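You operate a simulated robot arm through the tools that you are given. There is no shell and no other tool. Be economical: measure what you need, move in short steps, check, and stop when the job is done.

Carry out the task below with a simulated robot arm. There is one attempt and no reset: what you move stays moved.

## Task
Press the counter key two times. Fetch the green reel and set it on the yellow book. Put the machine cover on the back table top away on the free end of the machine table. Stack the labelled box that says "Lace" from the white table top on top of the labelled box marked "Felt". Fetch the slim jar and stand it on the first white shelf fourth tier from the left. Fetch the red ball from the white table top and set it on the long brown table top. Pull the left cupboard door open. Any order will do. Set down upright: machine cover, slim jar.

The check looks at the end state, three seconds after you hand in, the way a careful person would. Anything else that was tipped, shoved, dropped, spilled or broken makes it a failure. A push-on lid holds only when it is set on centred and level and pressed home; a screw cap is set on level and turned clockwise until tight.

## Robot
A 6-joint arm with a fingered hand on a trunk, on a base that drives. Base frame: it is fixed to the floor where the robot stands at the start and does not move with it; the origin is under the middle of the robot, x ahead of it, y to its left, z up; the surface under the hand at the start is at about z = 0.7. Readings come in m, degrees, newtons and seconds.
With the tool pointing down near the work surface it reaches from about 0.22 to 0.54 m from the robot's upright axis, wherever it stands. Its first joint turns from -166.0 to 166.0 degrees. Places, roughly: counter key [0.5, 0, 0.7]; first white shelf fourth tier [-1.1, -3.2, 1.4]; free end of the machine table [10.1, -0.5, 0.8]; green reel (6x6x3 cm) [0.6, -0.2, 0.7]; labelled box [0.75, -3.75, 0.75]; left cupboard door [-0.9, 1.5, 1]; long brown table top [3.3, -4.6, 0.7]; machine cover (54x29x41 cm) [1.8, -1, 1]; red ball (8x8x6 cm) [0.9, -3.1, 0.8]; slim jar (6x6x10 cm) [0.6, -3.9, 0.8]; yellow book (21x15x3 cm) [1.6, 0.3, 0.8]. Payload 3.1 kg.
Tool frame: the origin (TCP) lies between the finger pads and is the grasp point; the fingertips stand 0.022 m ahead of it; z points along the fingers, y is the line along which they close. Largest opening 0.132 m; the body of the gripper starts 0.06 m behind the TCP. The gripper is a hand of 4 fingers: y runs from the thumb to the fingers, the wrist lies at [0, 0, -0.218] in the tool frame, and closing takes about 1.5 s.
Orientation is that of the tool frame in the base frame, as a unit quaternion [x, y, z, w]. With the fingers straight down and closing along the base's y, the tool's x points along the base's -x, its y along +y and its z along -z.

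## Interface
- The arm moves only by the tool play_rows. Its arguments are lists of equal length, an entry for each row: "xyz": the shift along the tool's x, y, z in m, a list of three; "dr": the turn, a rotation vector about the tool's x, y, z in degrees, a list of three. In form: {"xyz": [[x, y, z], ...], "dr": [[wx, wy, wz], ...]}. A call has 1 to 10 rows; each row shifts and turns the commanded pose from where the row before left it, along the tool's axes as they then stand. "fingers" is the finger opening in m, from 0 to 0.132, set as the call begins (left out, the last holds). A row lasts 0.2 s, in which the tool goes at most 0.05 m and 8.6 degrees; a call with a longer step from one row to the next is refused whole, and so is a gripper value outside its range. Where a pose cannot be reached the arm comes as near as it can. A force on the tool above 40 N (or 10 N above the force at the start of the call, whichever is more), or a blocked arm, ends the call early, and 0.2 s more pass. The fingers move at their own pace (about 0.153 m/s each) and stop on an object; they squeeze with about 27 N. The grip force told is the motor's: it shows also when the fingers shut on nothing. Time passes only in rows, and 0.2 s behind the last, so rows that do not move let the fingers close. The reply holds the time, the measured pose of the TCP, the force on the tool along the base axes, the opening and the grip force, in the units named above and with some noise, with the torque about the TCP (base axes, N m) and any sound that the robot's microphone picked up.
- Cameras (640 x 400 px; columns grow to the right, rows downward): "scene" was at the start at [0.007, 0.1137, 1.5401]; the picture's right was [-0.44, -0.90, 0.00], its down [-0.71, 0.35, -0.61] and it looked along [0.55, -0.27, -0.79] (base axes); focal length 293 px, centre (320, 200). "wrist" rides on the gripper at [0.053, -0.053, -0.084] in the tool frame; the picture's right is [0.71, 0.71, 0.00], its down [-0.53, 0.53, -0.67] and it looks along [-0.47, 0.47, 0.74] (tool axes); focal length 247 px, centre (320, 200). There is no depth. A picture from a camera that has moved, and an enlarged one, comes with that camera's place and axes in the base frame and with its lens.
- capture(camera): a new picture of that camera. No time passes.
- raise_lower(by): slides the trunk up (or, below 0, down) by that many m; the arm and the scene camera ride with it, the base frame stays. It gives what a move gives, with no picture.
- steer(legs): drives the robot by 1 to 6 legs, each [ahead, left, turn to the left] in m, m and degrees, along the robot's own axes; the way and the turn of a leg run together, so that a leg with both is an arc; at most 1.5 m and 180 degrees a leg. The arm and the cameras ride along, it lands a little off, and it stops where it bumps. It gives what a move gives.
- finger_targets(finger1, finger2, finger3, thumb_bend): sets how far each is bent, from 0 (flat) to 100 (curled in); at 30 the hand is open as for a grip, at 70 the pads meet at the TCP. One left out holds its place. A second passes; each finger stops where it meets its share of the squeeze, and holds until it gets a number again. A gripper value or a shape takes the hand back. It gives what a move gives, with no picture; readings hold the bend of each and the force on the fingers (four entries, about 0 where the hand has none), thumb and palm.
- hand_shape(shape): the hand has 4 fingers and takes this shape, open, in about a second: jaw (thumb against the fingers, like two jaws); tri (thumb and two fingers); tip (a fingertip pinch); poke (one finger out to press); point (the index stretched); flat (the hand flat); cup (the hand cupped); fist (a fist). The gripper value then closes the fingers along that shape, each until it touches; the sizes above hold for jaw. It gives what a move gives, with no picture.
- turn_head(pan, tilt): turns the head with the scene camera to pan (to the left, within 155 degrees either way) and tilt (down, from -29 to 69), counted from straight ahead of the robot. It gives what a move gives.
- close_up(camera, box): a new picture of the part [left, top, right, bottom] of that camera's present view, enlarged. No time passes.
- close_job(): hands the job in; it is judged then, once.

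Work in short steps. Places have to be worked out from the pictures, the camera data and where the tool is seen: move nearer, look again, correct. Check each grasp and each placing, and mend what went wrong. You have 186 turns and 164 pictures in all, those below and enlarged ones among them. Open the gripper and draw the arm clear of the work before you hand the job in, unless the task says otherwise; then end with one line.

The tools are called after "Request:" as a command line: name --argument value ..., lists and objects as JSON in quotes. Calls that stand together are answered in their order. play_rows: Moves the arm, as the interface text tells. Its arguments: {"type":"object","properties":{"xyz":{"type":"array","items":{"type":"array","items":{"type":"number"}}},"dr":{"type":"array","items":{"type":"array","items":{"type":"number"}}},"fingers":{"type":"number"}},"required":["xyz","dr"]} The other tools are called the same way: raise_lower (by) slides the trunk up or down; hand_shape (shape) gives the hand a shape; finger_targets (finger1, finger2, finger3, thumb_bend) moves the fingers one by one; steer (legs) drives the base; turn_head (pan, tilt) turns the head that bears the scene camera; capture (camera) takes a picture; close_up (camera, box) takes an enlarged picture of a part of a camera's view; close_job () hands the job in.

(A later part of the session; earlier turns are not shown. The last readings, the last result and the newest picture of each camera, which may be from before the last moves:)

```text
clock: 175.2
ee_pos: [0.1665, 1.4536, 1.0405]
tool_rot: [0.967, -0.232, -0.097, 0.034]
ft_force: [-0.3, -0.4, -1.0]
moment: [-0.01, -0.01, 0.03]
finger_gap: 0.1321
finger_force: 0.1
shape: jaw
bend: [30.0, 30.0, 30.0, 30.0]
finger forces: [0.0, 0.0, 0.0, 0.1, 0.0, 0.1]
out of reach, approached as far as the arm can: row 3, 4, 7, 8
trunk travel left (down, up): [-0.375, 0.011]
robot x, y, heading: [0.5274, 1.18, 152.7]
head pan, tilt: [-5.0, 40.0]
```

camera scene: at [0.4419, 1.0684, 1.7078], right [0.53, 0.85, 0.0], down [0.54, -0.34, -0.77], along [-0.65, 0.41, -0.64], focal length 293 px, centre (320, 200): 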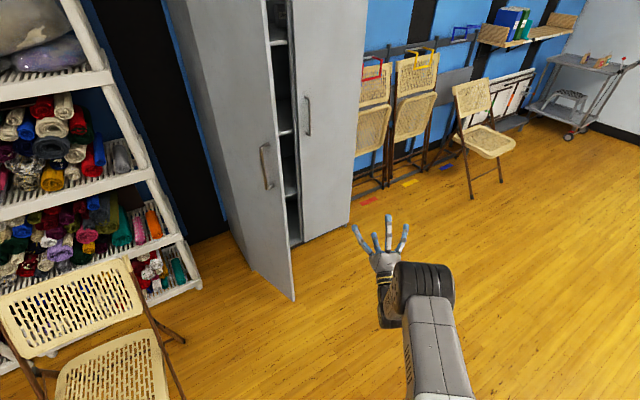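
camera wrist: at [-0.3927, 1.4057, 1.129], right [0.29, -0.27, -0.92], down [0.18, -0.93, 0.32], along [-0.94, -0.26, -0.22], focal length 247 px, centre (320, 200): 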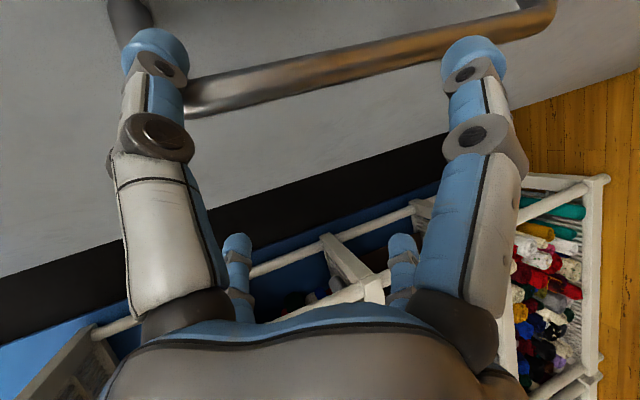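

Still limited, and the residual leans ahead+left – likely a wound-up wrist roll joint. I yaw the hand the other way by −64° and check.

Request:
play_rows --xyz '[[0, 0, 0], [0, 0, 0], [0, 0, 0], [0, 0, 0], [0, 0, 0], [0, 0, 0], [0, 0, 0], [0, 0, 0]]' --dr '[[0, 0, -8], [0, 0, -8], [0, 0, -8], [0, 0, -8], [0, 0, -8], [0, 0, -8], [0, 0, -8], [0, 0, -8]]'

Request:
turn_head --pan -35 --tilt 45

Request:
capture --camera "scene"

```text
clock: 177.0
ee_pos: [0.1676, 1.4544, 1.041]
tool_rot: [0.943, 0.317, -0.101, -0.024]
ft_force: [0.4, 0.5, 0.6]
moment: [-0.01, 0.01, 0.01]
finger_gap: 0.132
finger_force: 0.1
shape: jaw
bend: [30.0, 30.0, 30.0, 30.0]
finger forces: [0.1, 0.1, 0.0, 0.0, 0.0, 0.0]
trunk travel left (down, up): [-0.375, 0.011]
robot x, y, heading: [0.5278, 1.182, 152.9]
head pan, tilt: [-5.0, 40.0]
```

```text
clock: 177.9
ee_pos: [0.1677, 1.4539, 1.0411]
tool_rot: [0.943, 0.315, -0.101, -0.023]
ft_force: [0.0, -0.3, -0.2]
moment: [-0.02, -0.01, -0.02]
finger_gap: 0.1319
finger_force: 0.0
shape: jaw
bend: [30.0, 30.0, 30.0, 30.0]
finger forces: [0.0, 0.1, 0.0, 0.1, 0.0, 0.1]
trunk travel left (down, up): [-0.375, 0.011]
robot x, y, heading: [0.5265, 1.1845, 153.0]
head pan, tilt: [-35.0, 45.0]
```

```text
85 pictures are left
camera scene: at [0.4764, 1.0957, 1.7006], right [0.88, 0.47, 0.0], down [0.33, -0.63, -0.71], along [-0.33, 0.63, -0.71], focal length 293 px, centre (320, 200)
```

scene: 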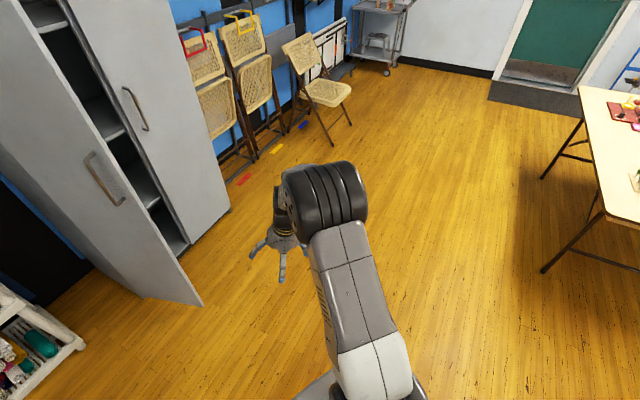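

I try levelling from this yaw.

Request:
play_rows --xyz '[[0, 0, 0], [0, 0, 0], [0, 0, 0]]' --dr '[[-3.1, 5.1, 0], [-3.1, 5.1, 0], [0, 0, 0]]'

```text
clock: 178.8
ee_pos: [0.1675, 1.4546, 1.0416]
tool_rot: [0.943, 0.316, -0.101, -0.023]
ft_force: [1.4, -0.1, 0.6]
moment: [0.0, 0.0, -0.04]
finger_gap: 0.1318
finger_force: 0.1
shape: jaw
bend: [30.0, 30.0, 30.0, 30.0]
finger forces: [0.1, 0.1, 0.0, 0.1, 0.0, 0.0]
out of reach, approached as far as the arm can: row 1, 2
trunk travel left (down, up): [-0.375, 0.011]
robot x, y, heading: [0.5296, 1.1858, 152.7]
head pan, tilt: [-35.0, 45.0]
```

Nothing moves, so one joint (likely forearm roll) is at its stop. I swing the hand around the steep forearm by the left: lean left 56° while reaching 9 cm out, then sweep to ahead.

Request:
play_rows --xyz '[[-0.0055, -0.0116, 0.0023], [-0.0055, -0.0116, 0.0023], [-0.0055, -0.0116, 0.0023], [-0.0055, -0.0116, 0.0023], [-0.0055, -0.0116, 0.0023], [-0.0055, -0.0116, 0.0023], [-0.0055, -0.0116, 0.0023]]' --dr '[[-3.35, -7.12, 1.38], [-3.35, -7.12, 1.38], [-3.35, -7.12, 1.38], [-3.35, -7.12, 1.38], [-3.35, -7.12, 1.38], [-3.35, -7.12, 1.38], [-3.35, -7.12, 1.38]]'

Request:
play_rows --xyz '[[0, 0, 0], [0, 0, 0], [0, 0, 0], [0, 0, 0], [0, 0, 0], [0, 0, 0], [0, 0, 0], [0, 0, 0], [0, 0, 0], [0, 0, 0]]' --dr '[[6.69, -2.44, 3.64], [6.69, -2.44, 3.64], [6.69, -2.44, 3.64], [6.69, -2.44, 3.64], [6.69, -2.44, 3.64], [6.69, -2.44, 3.64], [6.69, -2.44, 3.64], [6.69, -2.44, 3.64], [6.69, -2.44, 3.64], [6.69, -2.44, 3.64]]'

```text
clock: 180.3
ee_pos: [0.0939, 1.4857, 1.0418]
tool_rot: [0.821, 0.231, -0.423, 0.305]
ft_force: [0.5, 0.3, -0.3]
moment: [-0.02, -0.01, -0.01]
finger_gap: 0.132
finger_force: 0.1
shape: jaw
bend: [30.0, 30.0, 30.0, 30.0]
finger forces: [0.0, 0.1, 0.1, 0.0, 0.0, 0.0]
out of reach, approached as far as the arm can: row 7
trunk travel left (down, up): [-0.375, 0.011]
robot x, y, heading: [0.5281, 1.1832, 152.6]
head pan, tilt: [-35.0, 45.0]
```

```text
clock: 182.6
ee_pos: [0.0941, 1.4839, 1.0419]
tool_rot: [0.778, -0.348, -0.522, -0.039]
ft_force: [0.8, -0.6, -0.3]
moment: [0.01, -0.01, 0.01]
finger_gap: 0.132
finger_force: 0.1
shape: jaw
bend: [30.0, 30.0, 30.0, 30.0]
finger forces: [0.0, 0.1, 0.0, 0.0, 0.1, 0.0]
trunk travel left (down, up): [-0.375, 0.011]
robot x, y, heading: [0.5331, 1.1809, 152.8]
head pan, tilt: [-35.0, 45.0]
```

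Now pointing ahead, e=-27°. I pitch down 63° about the left axis.

Request:
play_rows --xyz '[[0, 0, 0], [0, 0, 0], [0, 0, 0], [0, 0, 0], [0, 0, 0], [0, 0, 0], [0, 0, 0], [0, 0, 0]]' --dr '[[2.74, 7.38, -0.14], [2.74, 7.38, -0.14], [2.74, 7.38, -0.14], [2.74, 7.38, -0.14], [2.74, 7.38, -0.14], [2.74, 7.38, -0.14], [2.74, 7.38, -0.14], [2.74, 7.38, -0.14]]'

```text
clock: 184.3
ee_pos: [0.0924, 1.5175, 1.0489]
tool_rot: [0.879, -0.414, -0.221, -0.082]
ft_force: [-0.2, 0.0, -0.3]
moment: [0.03, -0.04, -0.01]
finger_gap: 0.132
finger_force: 0.0
shape: jaw
bend: [30.0, 30.0, 30.0, 30.0]
finger forces: [0.0, 0.0, 0.1, 0.0, 0.1, 0.1]
out of reach, approached as far as the arm can: row 4, 5, 6, 7, 8
trunk travel left (down, up): [-0.375, 0.011]
robot x, y, heading: [0.5283, 1.1826, 152.8]
head pan, tilt: [-35.0, 45.0]
```

It now leans right (different side), at r=0.55 near the reach limit. I pull in 12 cm and level again.

Request:
play_rows --xyz '[[0.0244, -0.0116, -0.013], [0.0244, -0.0116, -0.013], [0.0244, -0.0116, -0.013], [0.0244, -0.0116, -0.013], [0, 0, 0], [0, 0, 0], [0, 0, 0], [0, 0, 0]]' --dr '[[0, 0, 0], [0, 0, 0], [0, 0, 0], [0, 0, 0], [0.58, 6.8, 0], [0.58, 6.8, 0], [0.58, 6.8, 0], [0.58, 6.8, 0]]'

```text
clock: 186.2
ee_pos: [0.2077, 1.4797, 1.0488]
tool_rot: [0.896, -0.439, -0.029, -0.055]
ft_force: [-0.7, 0.6, -0.4]
moment: [-0.01, 0.04, -0.04]
finger_gap: 0.132
finger_force: 0.0
shape: jaw
bend: [30.0, 30.0, 30.0, 30.0]
finger forces: [0.0, 0.0, 0.1, 0.0, 0.0, 0.0]
out of reach, approached as far as the arm can: row 4, 5, 6, 7
trunk travel left (down, up): [-0.375, 0.011]
robot x, y, heading: [0.5255, 1.1832, 152.6]
head pan, tilt: [-35.0, 45.0]
```

Tilt is 7° now and decreasing; one more levelling step.

Request:
play_rows --xyz '[[0, 0, 0], [0, 0, 0], [0, 0, 0]]' --dr '[[-2.1, 2.85, 0], [-2.1, 2.85, 0], [0, 0, 0]]'

```text
clock: 186.9
ee_pos: [0.2071, 1.4806, 1.0485]
tool_rot: [0.897, -0.442, -0.002, -0.001]
ft_force: [0.3, -0.7, -0.8]
moment: [0.02, 0.04, -0.02]
finger_gap: 0.1319
finger_force: 0.0
shape: jaw
bend: [30.0, 30.0, 30.0, 30.0]
finger forces: [0.1, 0.1, 0.0, 0.0, 0.1, 0.0]
trunk travel left (down, up): [-0.375, 0.011]
robot x, y, heading: [0.5313, 1.1845, 152.9]
head pan, tilt: [-35.0, 45.0]
```

The hand is vertical again with no limits. Now I head to the white table area: shift to x≈0.14, face −y.

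Request:
steer --legs '[[0.35, 0.18, 0], [0, 0, 117]]'

Request:
turn_head --pan 0 --tilt 45

Request:
capture --camera "scene"

```text
clock: 194.4
ee_pos: [0.0269, 0.7625, 1.0477]
tool_rot: [0.838, 0.546, -0.002, 0.001]
ft_force: [0.4, -0.9, 0.0]
moment: [0.0, -0.01, 0.0]
finger_gap: 0.1318
finger_force: 0.0
shape: jaw
bend: [30.0, 30.0, 30.0, 30.0]
finger forces: [0.0, 0.0, 0.0, 0.0, 0.0, 0.1]
trunk travel left (down, up): [-0.375, 0.011]
robot x, y, heading: [0.1293, 1.1829, -88.8]
head pan, tilt: [-35.0, 45.0]
```

```text
clock: 195.4
ee_pos: [0.0256, 0.7616, 1.0477]
tool_rot: [0.838, 0.546, -0.001, 0.001]
ft_force: [-0.3, 0.1, 0.2]
moment: [0.01, -0.02, -0.02]
finger_gap: 0.132
finger_force: 0.0
shape: jaw
bend: [30.0, 30.0, 30.0, 30.0]
finger forces: [0.0, 0.0, 0.2, 0.0, 0.1, 0.1]
trunk travel left (down, up): [-0.375, 0.011]
robot x, y, heading: [0.1319, 1.1867, -88.7]
head pan, tilt: [0.0, 45.0]
```

```text
84 pictures are left
camera scene: at [0.2806, 1.1668, 1.7006], right [-1.0, -0.02, 0.0], down [-0.02, 0.71, -0.71], along [0.02, -0.71, -0.71], focal length 293 px, centre (320, 200)
```

scene: 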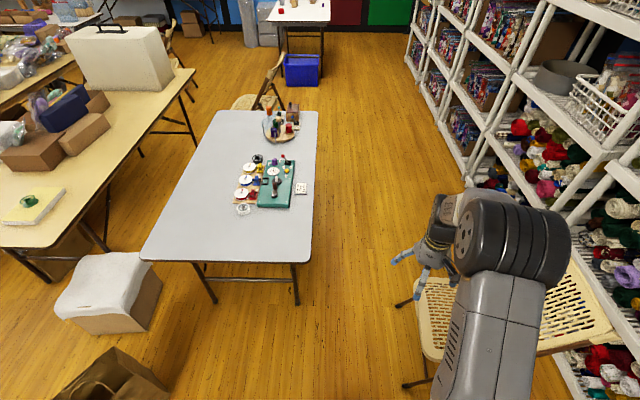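

The way is clear; chair leg at x≈-0.135, table leg at x≈0.436. I straighten and drive down the aisle.

Request:
steer --legs '[[0, 0.015, -1.3], [1.5, 0, 0], [1.3, 0, 0]]'

Request:
turn_head --pan 10 --tilt 25

Request:
capture --camera "scene"

```text
clock: 209.5
ee_pos: [0.0436, -2.0727, 1.0489]
tool_rot: [0.842, 0.54, -0.001, 0.001]
ft_force: [0.3, -0.4, -0.4]
moment: [-0.02, -0.02, 0.0]
finger_gap: 0.1322
finger_force: 0.0
shape: jaw
bend: [30.0, 30.0, 30.0, 30.0]
finger forces: [0.0, 0.1, 0.0, 0.0, 0.0, 0.0]
trunk travel left (down, up): [-0.375, 0.011]
robot x, y, heading: [0.1577, -1.6511, -89.4]
head pan, tilt: [0.0, 45.0]
```

```text
clock: 210.3
ee_pos: [0.0435, -2.072, 1.0496]
tool_rot: [0.841, 0.54, -0.001, 0.001]
ft_force: [0.0, 0.0, 0.4]
moment: [0.0, -0.01, -0.01]
finger_gap: 0.1323
finger_force: 0.1
shape: jaw
bend: [30.0, 30.0, 30.0, 30.0]
finger forces: [0.0, 0.1, 0.0, 0.0, 0.0, 0.0]
trunk travel left (down, up): [-0.375, 0.011]
robot x, y, heading: [0.1594, -1.6525, -89.6]
head pan, tilt: [10.0, 25.0]
```

```text
83 pictures are left
camera scene: at [0.3207, -1.6807, 1.7311], right [-0.98, -0.18, 0.0], down [-0.08, 0.42, -0.91], along [0.16, -0.89, -0.42], focal length 293 px, centre (320, 200)
```

scene: 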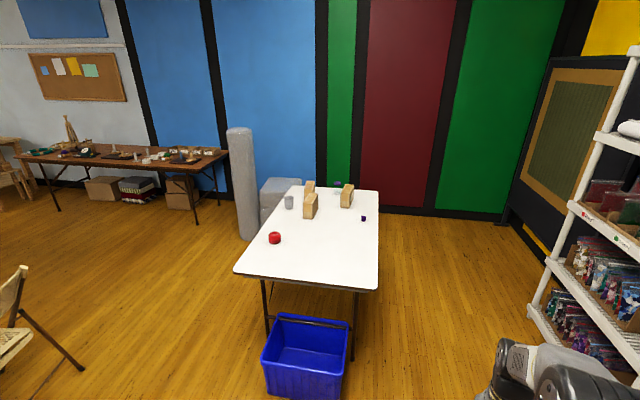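

The white table is ahead. I zoom on it to identify boxes, jar and ball.

Request:
close_up --camera "scene" --box '[230, 165, 390, 265]'

Request:
close_up --camera "scene" --box '[0, 110, 240, 230]'

```text
4.00 times, centred on (310, 215) of scene
camera zoom: at [0.3207, -1.6807, 1.7311], right [-0.98, -0.18, 0.0], down [-0.08, 0.42, -0.91], along [0.16, -0.89, -0.42], focal length 1173 px, centre (360, 140)
```

zoom: 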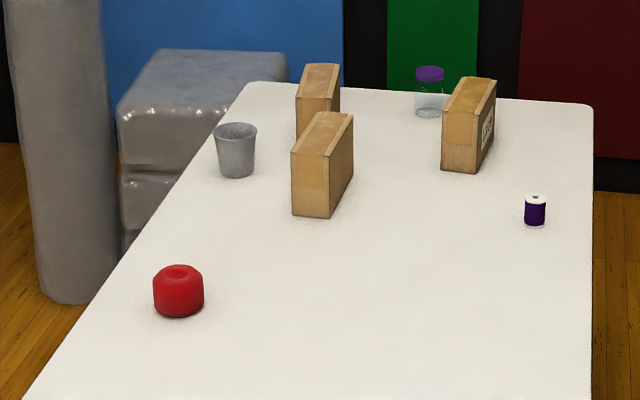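

```text
2.67 times, centred on (120, 170) of scene
camera zoom: at [0.3207, -1.6807, 1.7311], right [-0.98, -0.18, 0.0], down [-0.08, 0.42, -0.91], along [0.16, -0.89, -0.42], focal length 782 px, centre (853, 280)
```

zoom: 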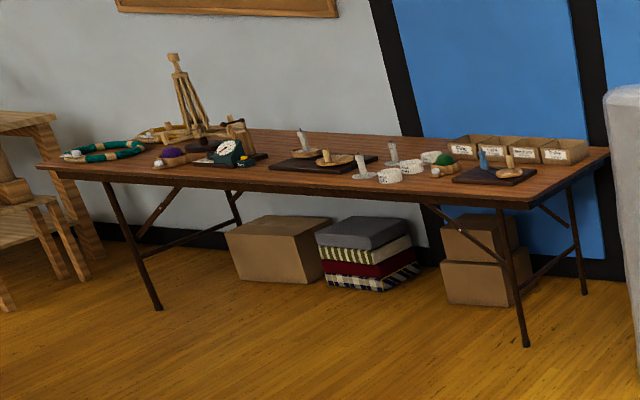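

The slim jar (purple lid) is at ~(0.58,-3.91), ball ~(0.85,-3.1), boxes at (0.72,-3.43), (0.79,-3.74), (0.50,-3.66); labels face −x. I drive into the right-hand aisle and read them.

Request:
steer --legs '[[0.9, -0.42, 0], [0.8, 0, 0]]'

Request:
turn_head --pan 75 --tilt 40

Request:
capture --camera "scene"

Request:
turn_head --pan -75 --tilt 15

Request:
capture --camera "scene"

```text
clock: 219.3
ee_pos: [-0.3579, -3.7689, 1.0489]
tool_rot: [0.84, 0.543, -0.001, 0.001]
ft_force: [-0.4, 0.2, -0.5]
moment: [0.0, 0.02, 0.02]
finger_gap: 0.1319
finger_force: 0.1
shape: jaw
bend: [30.0, 30.0, 30.0, 30.0]
finger forces: [0.0, 0.0, 0.0, 0.0, 0.0, 0.1]
trunk travel left (down, up): [-0.375, 0.011]
robot x, y, heading: [-0.2497, -3.346, -89.6]
head pan, tilt: [10.0, 25.0]
```

```text
clock: 220.7
ee_pos: [-0.3587, -3.7678, 1.0485]
tool_rot: [0.84, 0.542, -0.002, 0.002]
ft_force: [0.1, -0.3, 0.2]
moment: [0.02, 0.02, -0.01]
finger_gap: 0.1321
finger_force: 0.1
shape: jaw
bend: [30.0, 30.0, 30.0, 30.0]
finger forces: [0.0, 0.1, 0.1, 0.0, 0.0, 0.0]
trunk travel left (down, up): [-0.375, 0.011]
robot x, y, heading: [-0.2494, -3.3467, -89.4]
head pan, tilt: [75.0, 40.0]
```

```text
80 pictures are left
camera scene: at [-0.0182, -3.3056, 1.7079], right [-0.25, -0.97, 0.0], down [-0.62, 0.16, -0.77], along [0.74, -0.19, -0.64], focal length 293 px, centre (320, 200)
```

scene: 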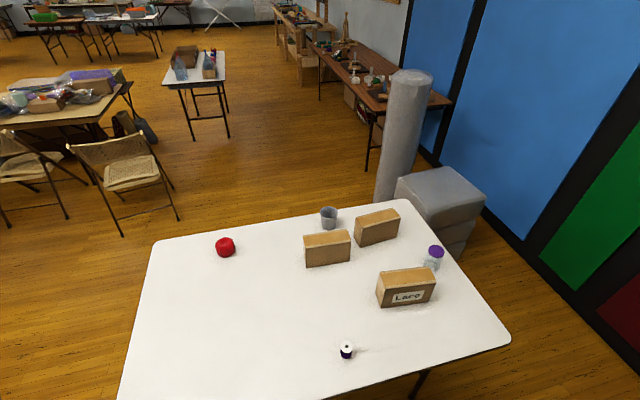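

```text
clock: 223.1
ee_pos: [-0.3577, -3.7676, 1.0497]
tool_rot: [0.84, 0.543, -0.001, 0.001]
ft_force: [0.0, 0.2, -0.2]
moment: [0.05, 0.0, -0.04]
finger_gap: 0.1318
finger_force: 0.0
shape: jaw
bend: [30.0, 30.0, 30.0, 30.0]
finger forces: [0.0, 0.1, 0.0, 0.0, 0.0, 0.0]
trunk travel left (down, up): [-0.375, 0.011]
robot x, y, heading: [-0.247, -3.3469, -89.2]
head pan, tilt: [-75.0, 15.0]
```

```text
79 pictures are left
camera scene: at [-0.1905, -3.31, 1.7474], right [-0.27, 0.96, 0.0], down [0.25, 0.07, -0.97], along [-0.93, -0.26, -0.26], focal length 293 px, centre (320, 200)
```

scene: 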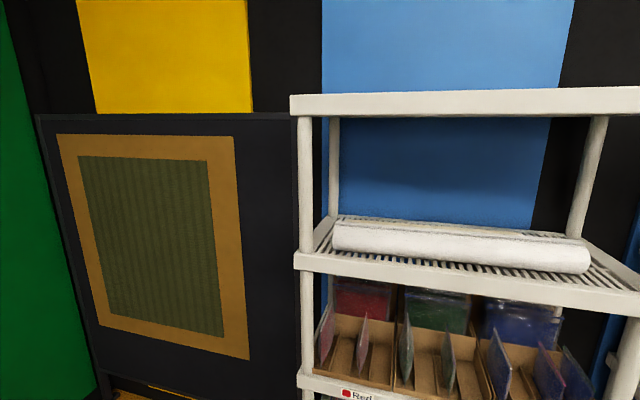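

"Lace" is the nearest box. I need to find "Felt": zoom into the other two, and look at the shelf tier closer.

Request:
close_up --camera "scene" --box '[290, 190, 640, 310]'

Request:
turn_head --pan 80 --tilt 35

Request:
close_up --camera "scene" --box '[240, 170, 480, 320]'

```text
1.83 times, centred on (465, 250) of scene
camera zoom: at [-0.1905, -3.31, 1.7474], right [-0.27, 0.96, 0.0], down [0.25, 0.07, -0.97], along [-0.93, -0.26, -0.26], focal length 536 px, centre (55, 109)
```

zoom: 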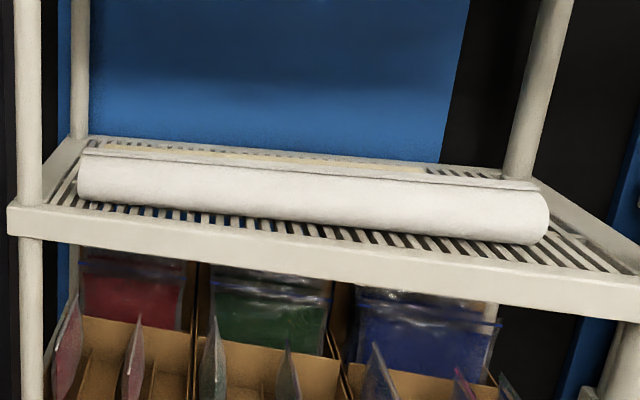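

```text
clock: 225.5
ee_pos: [-0.3586, -3.7689, 1.0489]
tool_rot: [0.84, 0.542, -0.001, 0.0]
ft_force: [0.2, 0.4, -0.1]
moment: [0.01, 0.02, 0.01]
finger_gap: 0.1317
finger_force: 0.0
shape: jaw
bend: [30.0, 30.0, 30.0, 30.0]
finger forces: [0.1, 0.1, 0.0, 0.0, 0.0, 0.0]
trunk travel left (down, up): [-0.375, 0.011]
robot x, y, heading: [-0.2425, -3.3449, -89.1]
head pan, tilt: [80.0, 35.0]
```

```text
2.67 times, centred on (360, 245) of scene
camera zoom: at [-0.0137, -3.2988, 1.7154], right [-0.16, -0.99, 0.0], down [-0.57, 0.09, -0.82], along [0.81, -0.13, -0.57], focal length 782 px, centre (213, 80)
```

zoom: 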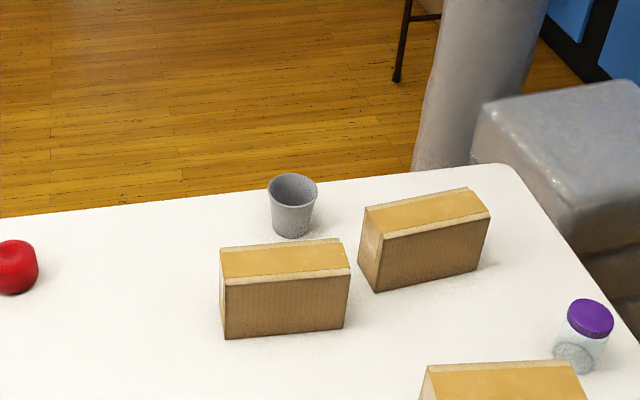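

The other two boxes' labels must face +x. I'll pick up "Lace" first from this side: lower the trunk back, turn to face +x and approach.

Request:
steer --legs '[[0, 0, 89], [0, -0.2, 0]]'

Request:
raise_lower --by -0.1

Request:
turn_head --pan -10 --tilt 55

Request:
capture --camera "scene"

Request:
capture --camera "wrist"

```text
clock: 230.8
ee_pos: [0.1726, -3.661, 1.0486]
tool_rot: [0.219, 0.976, -0.001, 0.002]
ft_force: [-0.5, -0.1, 0.2]
moment: [0.02, 0.01, 0.01]
finger_gap: 0.1317
finger_force: 0.1
shape: jaw
bend: [30.0, 30.0, 30.0, 30.0]
finger forces: [0.0, 0.1, 0.0, 0.1, 0.0, 0.0]
trunk travel left (down, up): [-0.375, 0.011]
robot x, y, heading: [-0.2498, -3.5441, -0.1]
head pan, tilt: [80.0, 35.0]
```

```text
clock: 232.2
ee_pos: [0.1729, -3.6612, 0.9485]
tool_rot: [0.219, 0.976, 0.0, 0.002]
ft_force: [-0.1, 0.3, -1.0]
moment: [0.04, -0.02, 0.01]
finger_gap: 0.1319
finger_force: 0.1
shape: jaw
bend: [30.0, 30.0, 30.0, 30.0]
finger forces: [0.0, 0.1, 0.0, 0.0, 0.0, 0.0]
trunk travel left (down, up): [-0.275, 0.111]
robot x, y, heading: [-0.253, -3.5451, -0.2]
head pan, tilt: [80.0, 35.0]
```

```text
clock: 233.8
ee_pos: [0.1729, -3.6624, 0.9478]
tool_rot: [0.22, 0.976, -0.001, 0.001]
ft_force: [-0.4, 1.2, 0.1]
moment: [-0.01, 0.05, 0.01]
finger_gap: 0.1317
finger_force: 0.1
shape: jaw
bend: [30.0, 30.0, 30.0, 30.0]
finger forces: [0.0, 0.0, 0.1, 0.0, 0.0, 0.0]
trunk travel left (down, up): [-0.275, 0.111]
robot x, y, heading: [-0.2526, -3.5434, -0.6]
head pan, tilt: [-10.0, 55.0]
```

```text
76 pictures are left
camera scene: at [-0.2371, -3.4097, 1.5865], right [-0.18, -0.98, 0.0], down [-0.81, 0.14, -0.57], along [0.56, -0.1, -0.82], focal length 293 px, centre (320, 200)
```

scene: 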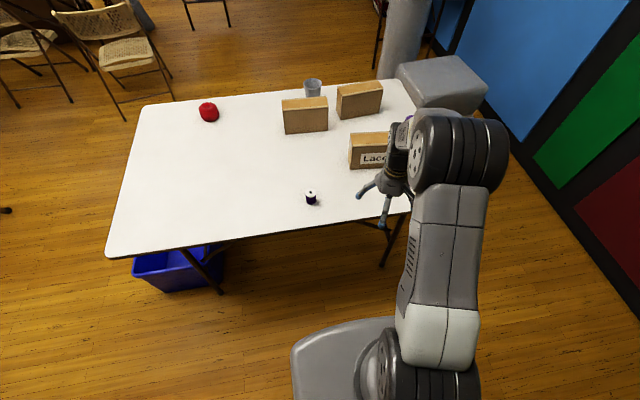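

```text
75 pictures are left
camera wrist: at [0.1025, -3.6882, 1.0342], right [-0.34, 0.94, 0.0], down [0.7, 0.25, 0.67], along [0.63, 0.22, -0.74], focal length 247 px, centre (320, 200)
```

wrist: 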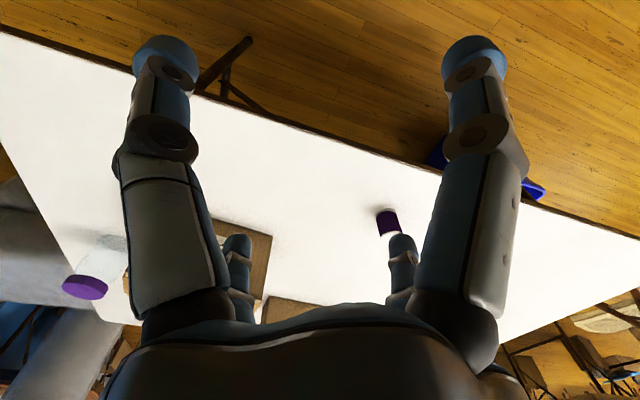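

Table legs at x≈0.34, y≈-3.87 and -2.98. I move in to about (0.02,-3.58), shifting the hand left first is unneeded (hand is high).

Request:
steer --legs '[[0.27, -0.03, 0.5]]'

Request:
finger_targets --finger2 0

Request:
capture --camera "wrist"

Request:
capture --camera "scene"

```text
clock: 235.8
ee_pos: [0.4531, -3.6878, 0.9474]
tool_rot: [0.215, 0.977, 0.0, 0.002]
ft_force: [-0.1, 0.3, 0.0]
moment: [-0.01, 0.01, -0.02]
finger_gap: 0.1316
finger_force: 0.1
shape: jaw
bend: [30.0, 30.0, 30.0, 30.0]
finger forces: [0.0, 0.0, 0.0, 0.0, 0.0, 0.0]
trunk travel left (down, up): [-0.275, 0.111]
robot x, y, heading: [0.0275, -3.5778, 0.6]
head pan, tilt: [-10.0, 55.0]
```

```text
clock: 236.8
ee_pos: [0.4512, -3.6878, 0.9475]
tool_rot: [0.214, 0.977, -0.001, 0.002]
ft_force: [-0.5, 0.3, 0.5]
moment: [-0.03, 0.0, -0.04]
finger_gap: 0.0873
finger_force: 0.0
shape: fingers
bend: [30.0, 1.0, 30.0, 30.0]
finger forces: [0.1, 0.0, 0.0, 0.0, 0.0, 0.0]
trunk travel left (down, up): [-0.275, 0.111]
robot x, y, heading: [0.0268, -3.5736, 0.3]
head pan, tilt: [-10.0, 55.0]
```

```text
74 pictures are left
camera wrist: at [0.3814, -3.7147, 1.0342], right [-0.34, 0.94, 0.0], down [0.7, 0.26, 0.67], along [0.63, 0.23, -0.74], focal length 247 px, centre (320, 200)
```

wrist: 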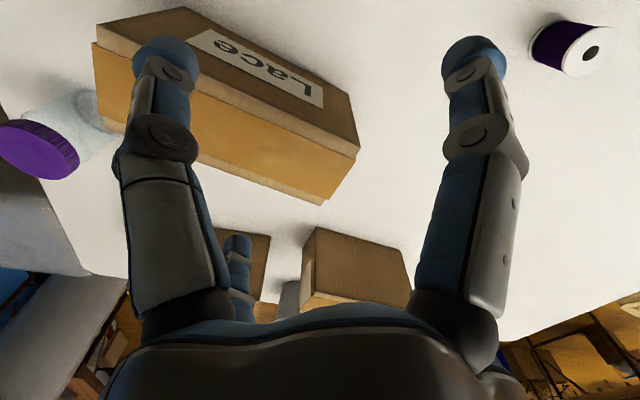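

```text
73 pictures are left
camera scene: at [0.0395, -3.4392, 1.5865], right [-0.17, -0.99, 0.0], down [-0.81, 0.14, -0.57], along [0.57, -0.1, -0.82], focal length 293 px, centre (320, 200)
```

scene: 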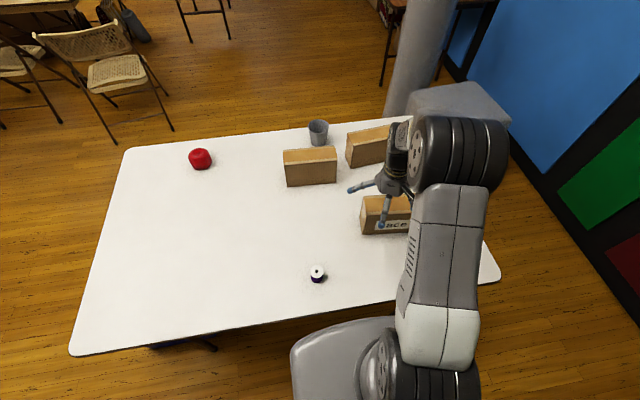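

finger2 is opposite the thumb, 1 opposite 3. The Lace box measures ~20×7 cm, centre ≈ (0.50,-3.748). I'll straddle it with fingers on the diagonals: open wide, move over, yaw +24°.

Request:
finger_targets --finger1 24 --finger2 24 --finger3 24 --thumb_bend 24

Request:
play_rows --xyz '[[-0.034, -0.0175, 0], [-0.034, -0.0175, 0], [0, 0, 0], [0, 0, 0], [0, 0, 0]]' --dr '[[0, 0, 0], [0, 0, 0], [0, 0, 8], [0, 0, 8], [0, 0, 8]]'

Request:
capture --camera "wrist"

```text
clock: 237.8
ee_pos: [0.4507, -3.6873, 0.9482]
tool_rot: [0.214, 0.977, 0.0, 0.003]
ft_force: [0.4, -0.4, 0.6]
moment: [0.01, 0.02, 0.03]
finger_gap: 0.0962
finger_force: 0.0
shape: fingers
bend: [24.0, 24.0, 24.0, 24.0]
finger forces: [0.1, 0.1, 0.0, 0.0, 0.0, 0.0]
trunk travel left (down, up): [-0.275, 0.111]
robot x, y, heading: [0.03, -3.5767, 0.2]
head pan, tilt: [-10.0, 55.0]
```

```text
clock: 238.9
ee_pos: [0.497, -3.7467, 0.9491]
tool_rot: [0.413, 0.911, 0.001, 0.002]
ft_force: [-1.0, -1.3, 0.0]
moment: [0.0, -0.05, -0.01]
finger_gap: 0.0961
finger_force: 0.0
shape: fingers
bend: [24.0, 24.0, 24.0, 24.0]
finger forces: [0.1, 0.0, 0.1, 0.1, 0.0, 0.0]
trunk travel left (down, up): [-0.275, 0.111]
robot x, y, heading: [0.0307, -3.5718, 0.2]
head pan, tilt: [-10.0, 55.0]
```

```text
72 pictures are left
camera wrist: at [0.4231, -3.7434, 1.0343], right [0.07, 1.0, 0.0], down [0.74, -0.05, 0.67], along [0.67, -0.05, -0.74], focal length 247 px, centre (320, 200)
```

wrist: 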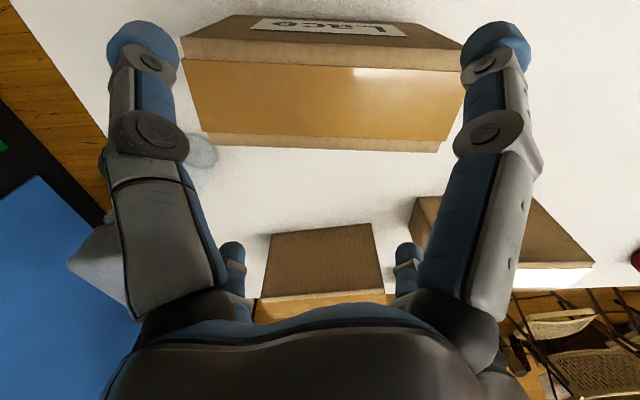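

Well centred over the box. I descend 11 cm so the finger pads straddle its upper part.

Request:
play_rows --xyz '[[0, 0, 0.04], [0, 0, 0.03], [0, 0, 0.02], [0, 0, 0.02]]' --dr '[[0, 0, 0], [0, 0, 0], [0, 0, 0], [0, 0, 0]]'

Request:
capture --camera "wrist"

```text
clock: 239.9
ee_pos: [0.4988, -3.7482, 0.8367]
tool_rot: [0.412, 0.911, 0.0, 0.003]
ft_force: [-2.6, 0.0, 6.1]
moment: [-0.02, 0.18, -0.02]
finger_gap: 0.0987
finger_force: 3.1
shape: fingers
bend: [22.0, 24.0, 24.0, 23.0]
finger forces: [2.7, 0.0, 0.0, 0.1, 3.5, 0.1]
trunk travel left (down, up): [-0.275, 0.111]
robot x, y, heading: [0.0277, -3.5757, 0.3]
head pan, tilt: [-10.0, 55.0]
```

```text
71 pictures are left
camera wrist: at [0.4246, -3.7444, 0.9234], right [0.07, 1.0, 0.0], down [0.74, -0.05, 0.67], along [0.67, -0.05, -0.74], focal length 247 px, centre (320, 200)
```

wrist: 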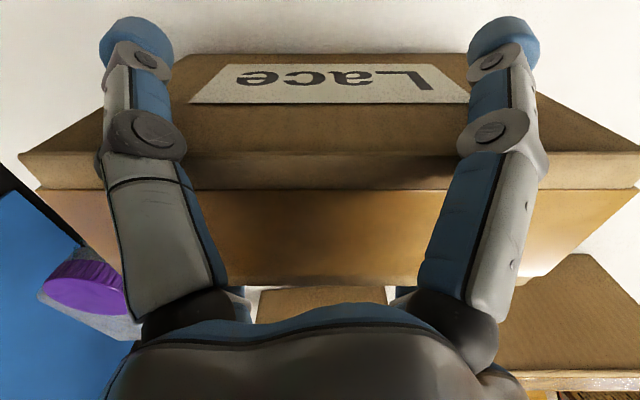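

The fingers straddle the box, pads ~3 cm below its top. I close them.

Request:
finger_targets --finger1 75 --finger2 75 --finger3 75 --thumb_bend 75

Request:
play_rows --xyz '[[0, 0, -0.01], [0, 0, -0.03], [0, 0, -0.04], [0, 0, -0.04]]' --dr '[[0, 0, 0], [0, 0, 0], [0, 0, 0], [0, 0, 0]]'

Request:
capture --camera "wrist"

```text
clock: 240.9
ee_pos: [0.4979, -3.7484, 0.837]
tool_rot: [0.414, 0.91, 0.0, 0.003]
ft_force: [-5.4, -3.2, 12.4]
moment: [-0.38, 0.4, -0.13]
finger_gap: 0.0645
finger_force: 39.2
shape: fingers
bend: [33.0, 35.0, 34.0, 60.0]
finger forces: [10.9, 15.3, 19.8, 0.0, 31.5, 0.0]
trunk travel left (down, up): [-0.275, 0.111]
robot x, y, heading: [0.0307, -3.5734, 0.0]
head pan, tilt: [-10.0, 55.0]
```

```text
clock: 241.9
ee_pos: [0.4985, -3.7475, 0.9586]
tool_rot: [0.413, 0.911, 0.0, 0.003]
ft_force: [-0.1, 0.2, -3.8]
moment: [-0.02, 0.01, 0.02]
finger_gap: 0.0636
finger_force: 36.9
shape: fingers
bend: [33.0, 35.0, 34.0, 60.0]
finger forces: [8.3, 14.8, 21.7, 0.1, 28.6, 0.1]
trunk travel left (down, up): [-0.275, 0.111]
robot x, y, heading: [0.0278, -3.5758, 0.3]
head pan, tilt: [-10.0, 55.0]
```

```text
70 pictures are left
camera wrist: at [0.4244, -3.7437, 1.0444], right [0.07, 1.0, 0.0], down [0.74, -0.05, 0.67], along [0.67, -0.05, -0.74], focal length 247 px, centre (320, 200)
```

wrist: 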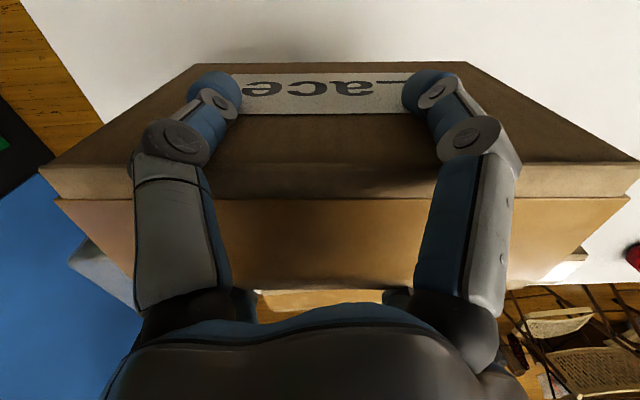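

Lifted level. I raise it more, back out, and drive around the near end of the table to its +x side.

Request:
play_rows --xyz '[[0, 0, -0.04], [0, 0, -0.04], [0.03, -0.03, 0], [0.03, -0.03, 0]]' --dr '[[0, 0, 0], [0, 0, 0], [0, 0, 0], [0, 0, 0]]'

Request:
steer --legs '[[-0.3, 0, 0], [0, 1.45, 0]]'

Request:
steer --legs '[[1.45, 0, 0]]'

Request:
turn_head --pan -45 --tilt 35

Request:
capture --camera "scene"

```text
clock: 242.9
ee_pos: [0.4113, -3.7391, 1.0413]
tool_rot: [0.414, 0.91, 0.0, 0.002]
ft_force: [-0.5, 0.1, -3.1]
moment: [-0.04, 0.03, -0.01]
finger_gap: 0.0634
finger_force: 36.6
shape: fingers
bend: [33.0, 35.0, 34.0, 60.0]
finger forces: [8.3, 14.6, 21.8, 0.0, 28.2, 0.0]
trunk travel left (down, up): [-0.275, 0.111]
robot x, y, heading: [0.027, -3.5716, 0.2]
head pan, tilt: [-10.0, 55.0]
```

```text
clock: 251.8
ee_pos: [0.0869, -2.2905, 1.0402]
tool_rot: [0.396, 0.918, -0.001, 0.003]
ft_force: [0.5, -0.1, -3.7]
moment: [0.0, -0.02, 0.01]
finger_gap: 0.0635
finger_force: 37.0
shape: fingers
bend: [33.0, 35.0, 34.0, 60.0]
finger forces: [8.5, 14.7, 21.7, 0.2, 28.2, 0.0]
trunk travel left (down, up): [-0.275, 0.111]
robot x, y, heading: [-0.3058, -2.1353, 2.2]
head pan, tilt: [-10.0, 55.0]
```

```text
clock: 259.1
ee_pos: [1.5766, -2.1888, 1.0393]
tool_rot: [0.379, 0.925, 0.0, 0.002]
ft_force: [0.3, -0.9, -3.3]
moment: [0.0, 0.04, 0.01]
finger_gap: 0.0633
finger_force: 36.0
shape: fingers
bend: [33.0, 35.0, 34.0, 60.0]
finger forces: [8.5, 14.7, 21.8, 0.1, 28.2, 0.0]
trunk travel left (down, up): [-0.275, 0.111]
robot x, y, heading: [1.1814, -2.0487, 4.6]
head pan, tilt: [-10.0, 55.0]
```

```text
clock: 260.1
ee_pos: [1.5761, -2.1887, 1.0402]
tool_rot: [0.38, 0.925, 0.0, 0.002]
ft_force: [-0.3, 0.6, -2.8]
moment: [-0.03, 0.01, 0.02]
finger_gap: 0.0634
finger_force: 36.7
shape: fingers
bend: [33.0, 35.0, 34.0, 60.0]
finger forces: [8.5, 14.8, 21.9, 0.0, 28.3, 0.0]
trunk travel left (down, up): [-0.275, 0.111]
robot x, y, heading: [1.1837, -2.0508, 4.4]
head pan, tilt: [-45.0, 35.0]
```

```text
69 pictures are left
camera scene: at [1.177, -1.9666, 1.6147], right [-0.65, -0.76, 0.0], down [-0.44, 0.37, -0.82], along [0.62, -0.53, -0.57], focal length 293 px, centre (320, 200)
```

scene: 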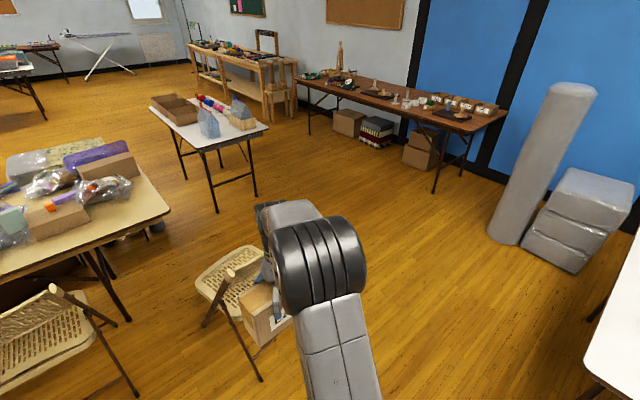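

Free floor ahead. I turn to face −x here, shift out to x≈1.33, then slide along the table's +x side.

Request:
steer --legs '[[0, 0, 175.5], [-0.15, 0, 0], [0, 1.35, 0]]'

Request:
turn_head --pan 0 --tilt 45

Request:
capture --camera "scene"

```text
clock: 275.2
ee_pos: [1.0673, -3.2519, 1.0401]
tool_rot: [0.93, -0.367, -0.001, 0.0]
ft_force: [-0.4, -0.2, -3.8]
moment: [0.01, -0.02, -0.01]
finger_gap: 0.0622
finger_force: 33.1
shape: fingers
bend: [33.0, 35.0, 34.0, 60.0]
finger forces: [7.2, 13.5, 19.5, 0.0, 25.4, 0.0]
trunk travel left (down, up): [-0.275, 0.111]
robot x, y, heading: [1.467, -3.3782, -174.1]
head pan, tilt: [-45.0, 35.0]
```

```text
clock: 276.4
ee_pos: [1.0678, -3.2527, 1.0385]
tool_rot: [0.93, -0.368, -0.002, 0.0]
ft_force: [0.1, -0.3, -2.7]
moment: [0.01, 0.01, -0.03]
finger_gap: 0.0624
finger_force: 32.4
shape: fingers
bend: [33.0, 35.0, 34.0, 60.0]
finger forces: [7.2, 13.6, 19.5, 0.0, 25.4, 0.1]
trunk travel left (down, up): [-0.275, 0.111]
robot x, y, heading: [1.4679, -3.3811, -174.2]
head pan, tilt: [0.0, 45.0]
```

```text
68 pictures are left
camera scene: at [1.4604, -3.5297, 1.6], right [-0.1, 0.99, 0.0], down [0.7, 0.07, -0.71], along [-0.7, -0.07, -0.71], focal length 293 px, centre (320, 200)
```

scene: 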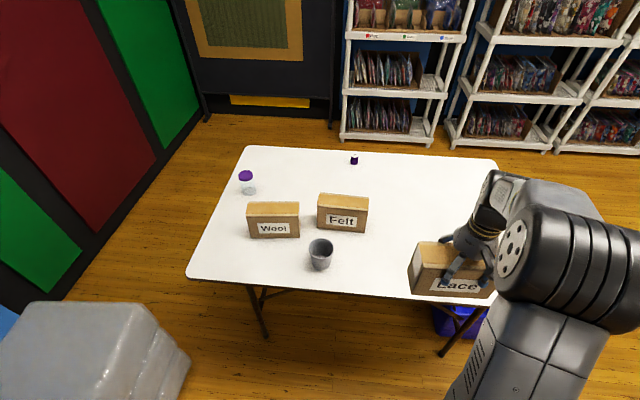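

"Felt" is the right one, near (0.72,-3.48); "Wool" is the other. I straighten and move in.

Request:
steer --legs '[[0, 0.03, -5.8], [0.26, 0, 0]]'

Request:
capture --camera "scene"

Request:
capture --camera "wrist"

```text
clock: 278.8
ee_pos: [0.8213, -3.2394, 1.0392]
tool_rot: [0.909, -0.417, 0.0, 0.0]
ft_force: [0.2, 0.4, -3.9]
moment: [0.02, 0.01, 0.05]
finger_gap: 0.0627
finger_force: 33.0
shape: fingers
bend: [33.0, 35.0, 34.0, 60.0]
finger forces: [7.2, 13.4, 19.5, 0.0, 25.5, 0.0]
trunk travel left (down, up): [-0.275, 0.111]
robot x, y, heading: [1.2036, -3.4062, 179.9]
head pan, tilt: [0.0, 45.0]
```

```text
67 pictures are left
camera scene: at [1.1817, -3.5574, 1.5999], right [0.0, 1.0, 0.0], down [0.71, 0.0, -0.71], along [-0.71, 0.0, -0.71], focal length 293 px, centre (320, 200)
```

scene: 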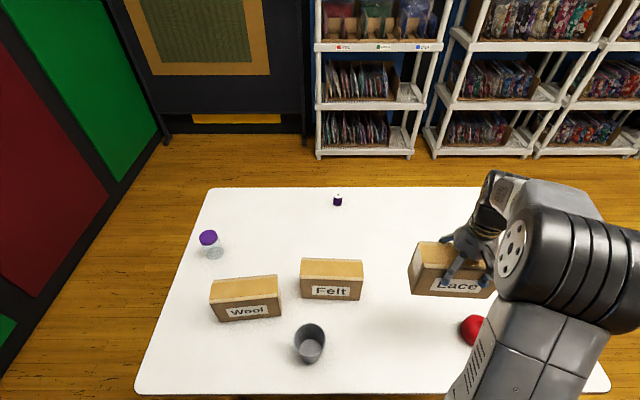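

```text
66 pictures are left
camera wrist: at [0.898, -3.247, 1.1257], right [-0.07, -1.0, 0.0], down [-0.74, 0.05, 0.67], along [-0.67, 0.05, -0.74], focal length 247 px, centre (320, 200)
```

wrist: 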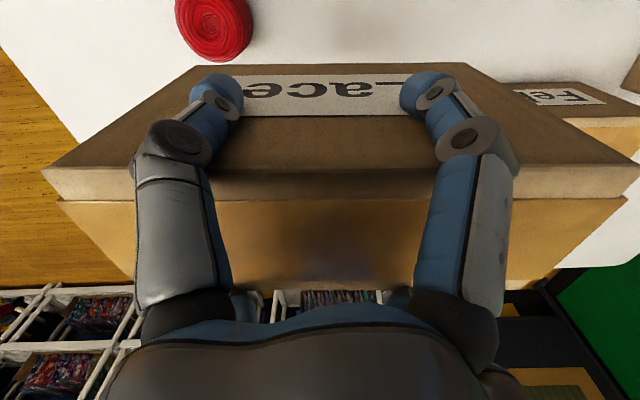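

Felt's top centre ≈ (0.722,-3.522), z≈0.86. I carry Lace over it at the present height and look.

Request:
play_rows --xyz '[[0.0214, 0.037, 0], [0.0214, 0.037, 0], [0.0214, 0.037, 0], [0.0214, 0.037, 0], [0.0214, 0.037, 0], [0.0214, 0.037, 0], [0.0214, 0.037, 0]]' --dr '[[0, 0, 0], [0, 0, 0], [0, 0, 0], [0, 0, 0], [0, 0, 0], [0, 0, 0], [0, 0, -2]]'

Request:
capture --camera "scene"

Request:
capture --camera "wrist"

```text
clock: 280.4
ee_pos: [0.7234, -3.5228, 1.0424]
tool_rot: [0.916, -0.401, -0.001, -0.001]
ft_force: [0.8, 0.3, -3.7]
moment: [0.03, -0.02, 0.01]
finger_gap: 0.0619
finger_force: 32.7
shape: fingers
bend: [33.0, 35.0, 34.0, 60.0]
finger forces: [7.3, 13.6, 19.8, 0.1, 25.6, 0.0]
trunk travel left (down, up): [-0.275, 0.111]
robot x, y, heading: [1.2068, -3.4071, 179.9]
head pan, tilt: [0.0, 45.0]
```

```text
65 pictures are left
camera scene: at [1.1824, -3.5589, 1.5998], right [0.0, 1.0, 0.0], down [0.71, 0.0, -0.71], along [-0.71, 0.0, -0.71], focal length 293 px, centre (320, 200)
```

scene: 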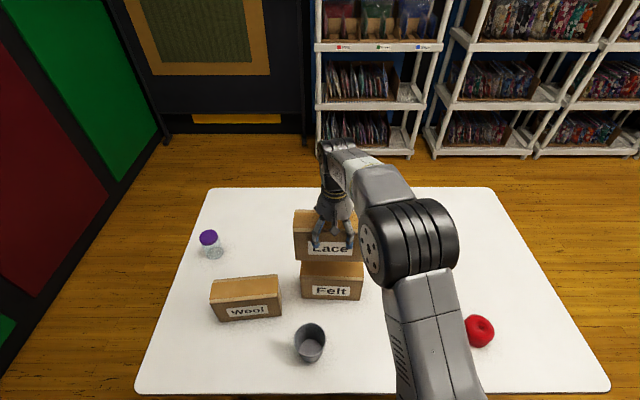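

```text
64 pictures are left
camera wrist: at [0.7994, -3.5278, 1.1284], right [-0.04, -1.0, 0.0], down [-0.74, 0.03, 0.67], along [-0.67, 0.03, -0.74], focal length 247 px, centre (320, 200)
```

wrist: 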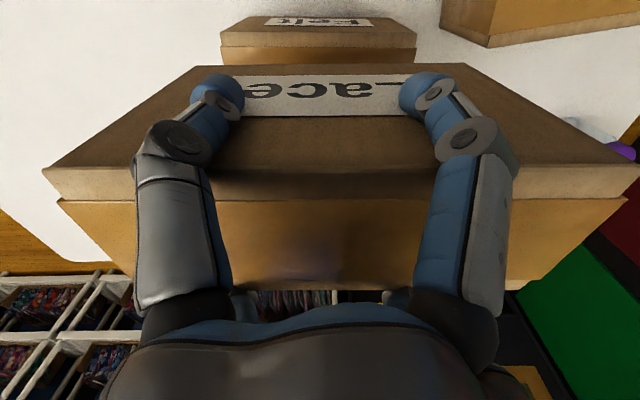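

Alignment is good (Felt front edge x≈0.750, centre y≈-3.524). I shift 5 mm and lower with small steps.

Request:
play_rows --xyz '[[-0.0033, 0.0037, 0.03], [0, 0, 0.025], [0, 0, 0.01], [0, 0, 0.006], [0, 0, 0.004], [0, 0, 0.004]]' --dr '[[0, 0, 0], [0, 0, 0], [0, 0, 0], [0, 0, 0], [0, 0, 0], [0, 0, 0]]'

Request:
capture --camera "scene"

```text
clock: 281.8
ee_pos: [0.7189, -3.5221, 0.9634]
tool_rot: [0.916, -0.401, -0.003, 0.0]
ft_force: [-1.7, -0.8, 6.8]
moment: [0.35, -0.18, 0.03]
finger_gap: 0.0615
finger_force: 34.2
shape: fingers
bend: [33.0, 35.0, 34.0, 61.0]
finger forces: [7.6, 14.2, 20.9, 0.0, 25.3, 0.0]
trunk travel left (down, up): [-0.275, 0.111]
robot x, y, heading: [1.2051, -3.41, 179.9]
head pan, tilt: [0.0, 45.0]
```

```text
63 pictures are left
camera scene: at [1.1842, -3.5575, 1.6001], right [0.0, 1.0, 0.0], down [0.71, 0.0, -0.71], along [-0.71, 0.0, -0.71], focal length 293 px, centre (320, 200)
```

scene: 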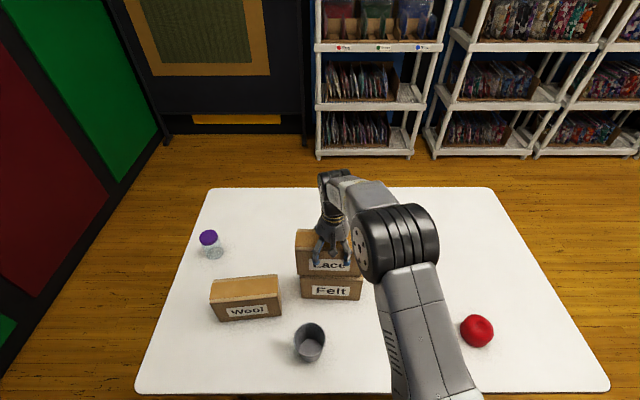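

Lace rests on Felt. I open the fingers and rise.

Request:
finger_targets --finger1 24 --finger2 24 --finger3 24 --thumb_bend 24

Request:
play_rows --xyz '[[0, 0, -0.02], [0, 0, -0.04], [0, 0, -0.04], [0, 0, -0.04]]' --dr '[[0, 0, 0], [0, 0, 0], [0, 0, 0], [0, 0, 0]]'

Request:
capture --camera "wrist"

```text
clock: 282.8
ee_pos: [0.7205, -3.5224, 0.9607]
tool_rot: [0.916, -0.401, -0.002, 0.0]
ft_force: [-0.3, 0.0, 0.6]
moment: [0.01, -0.03, 0.01]
finger_gap: 0.096
finger_force: 0.2
shape: fingers
bend: [24.0, 24.0, 24.0, 24.0]
finger forces: [0.0, 0.3, 0.6, 0.1, 0.0, 0.1]
trunk travel left (down, up): [-0.275, 0.111]
robot x, y, heading: [1.2081, -3.4086, 179.6]
head pan, tilt: [0.0, 45.0]
```

```text
clock: 283.8
ee_pos: [0.7193, -3.5213, 1.1047]
tool_rot: [0.916, -0.401, -0.002, 0.0]
ft_force: [-0.2, 0.1, -1.1]
moment: [0.0, -0.04, 0.03]
finger_gap: 0.0965
finger_force: 0.0
shape: fingers
bend: [24.0, 24.0, 24.0, 24.0]
finger forces: [0.1, 0.0, 0.1, 0.1, 0.0, 0.0]
trunk travel left (down, up): [-0.275, 0.111]
robot x, y, heading: [1.2049, -3.4106, 179.9]
head pan, tilt: [0.0, 45.0]
```

```text
62 pictures are left
camera wrist: at [0.7963, -3.5263, 1.1905], right [-0.04, -1.0, 0.0], down [-0.74, 0.03, 0.67], along [-0.67, 0.03, -0.74], focal length 247 px, centre (320, 200)
```

wrist: 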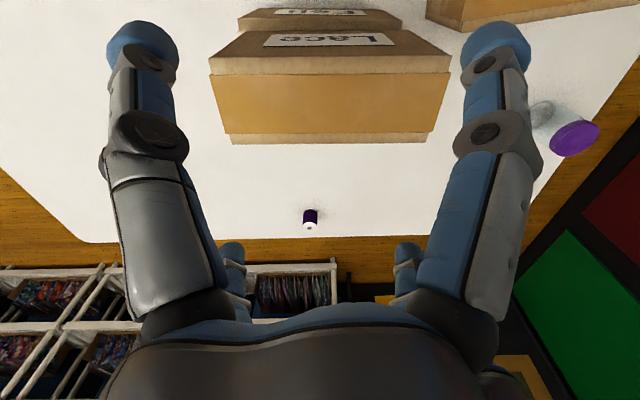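

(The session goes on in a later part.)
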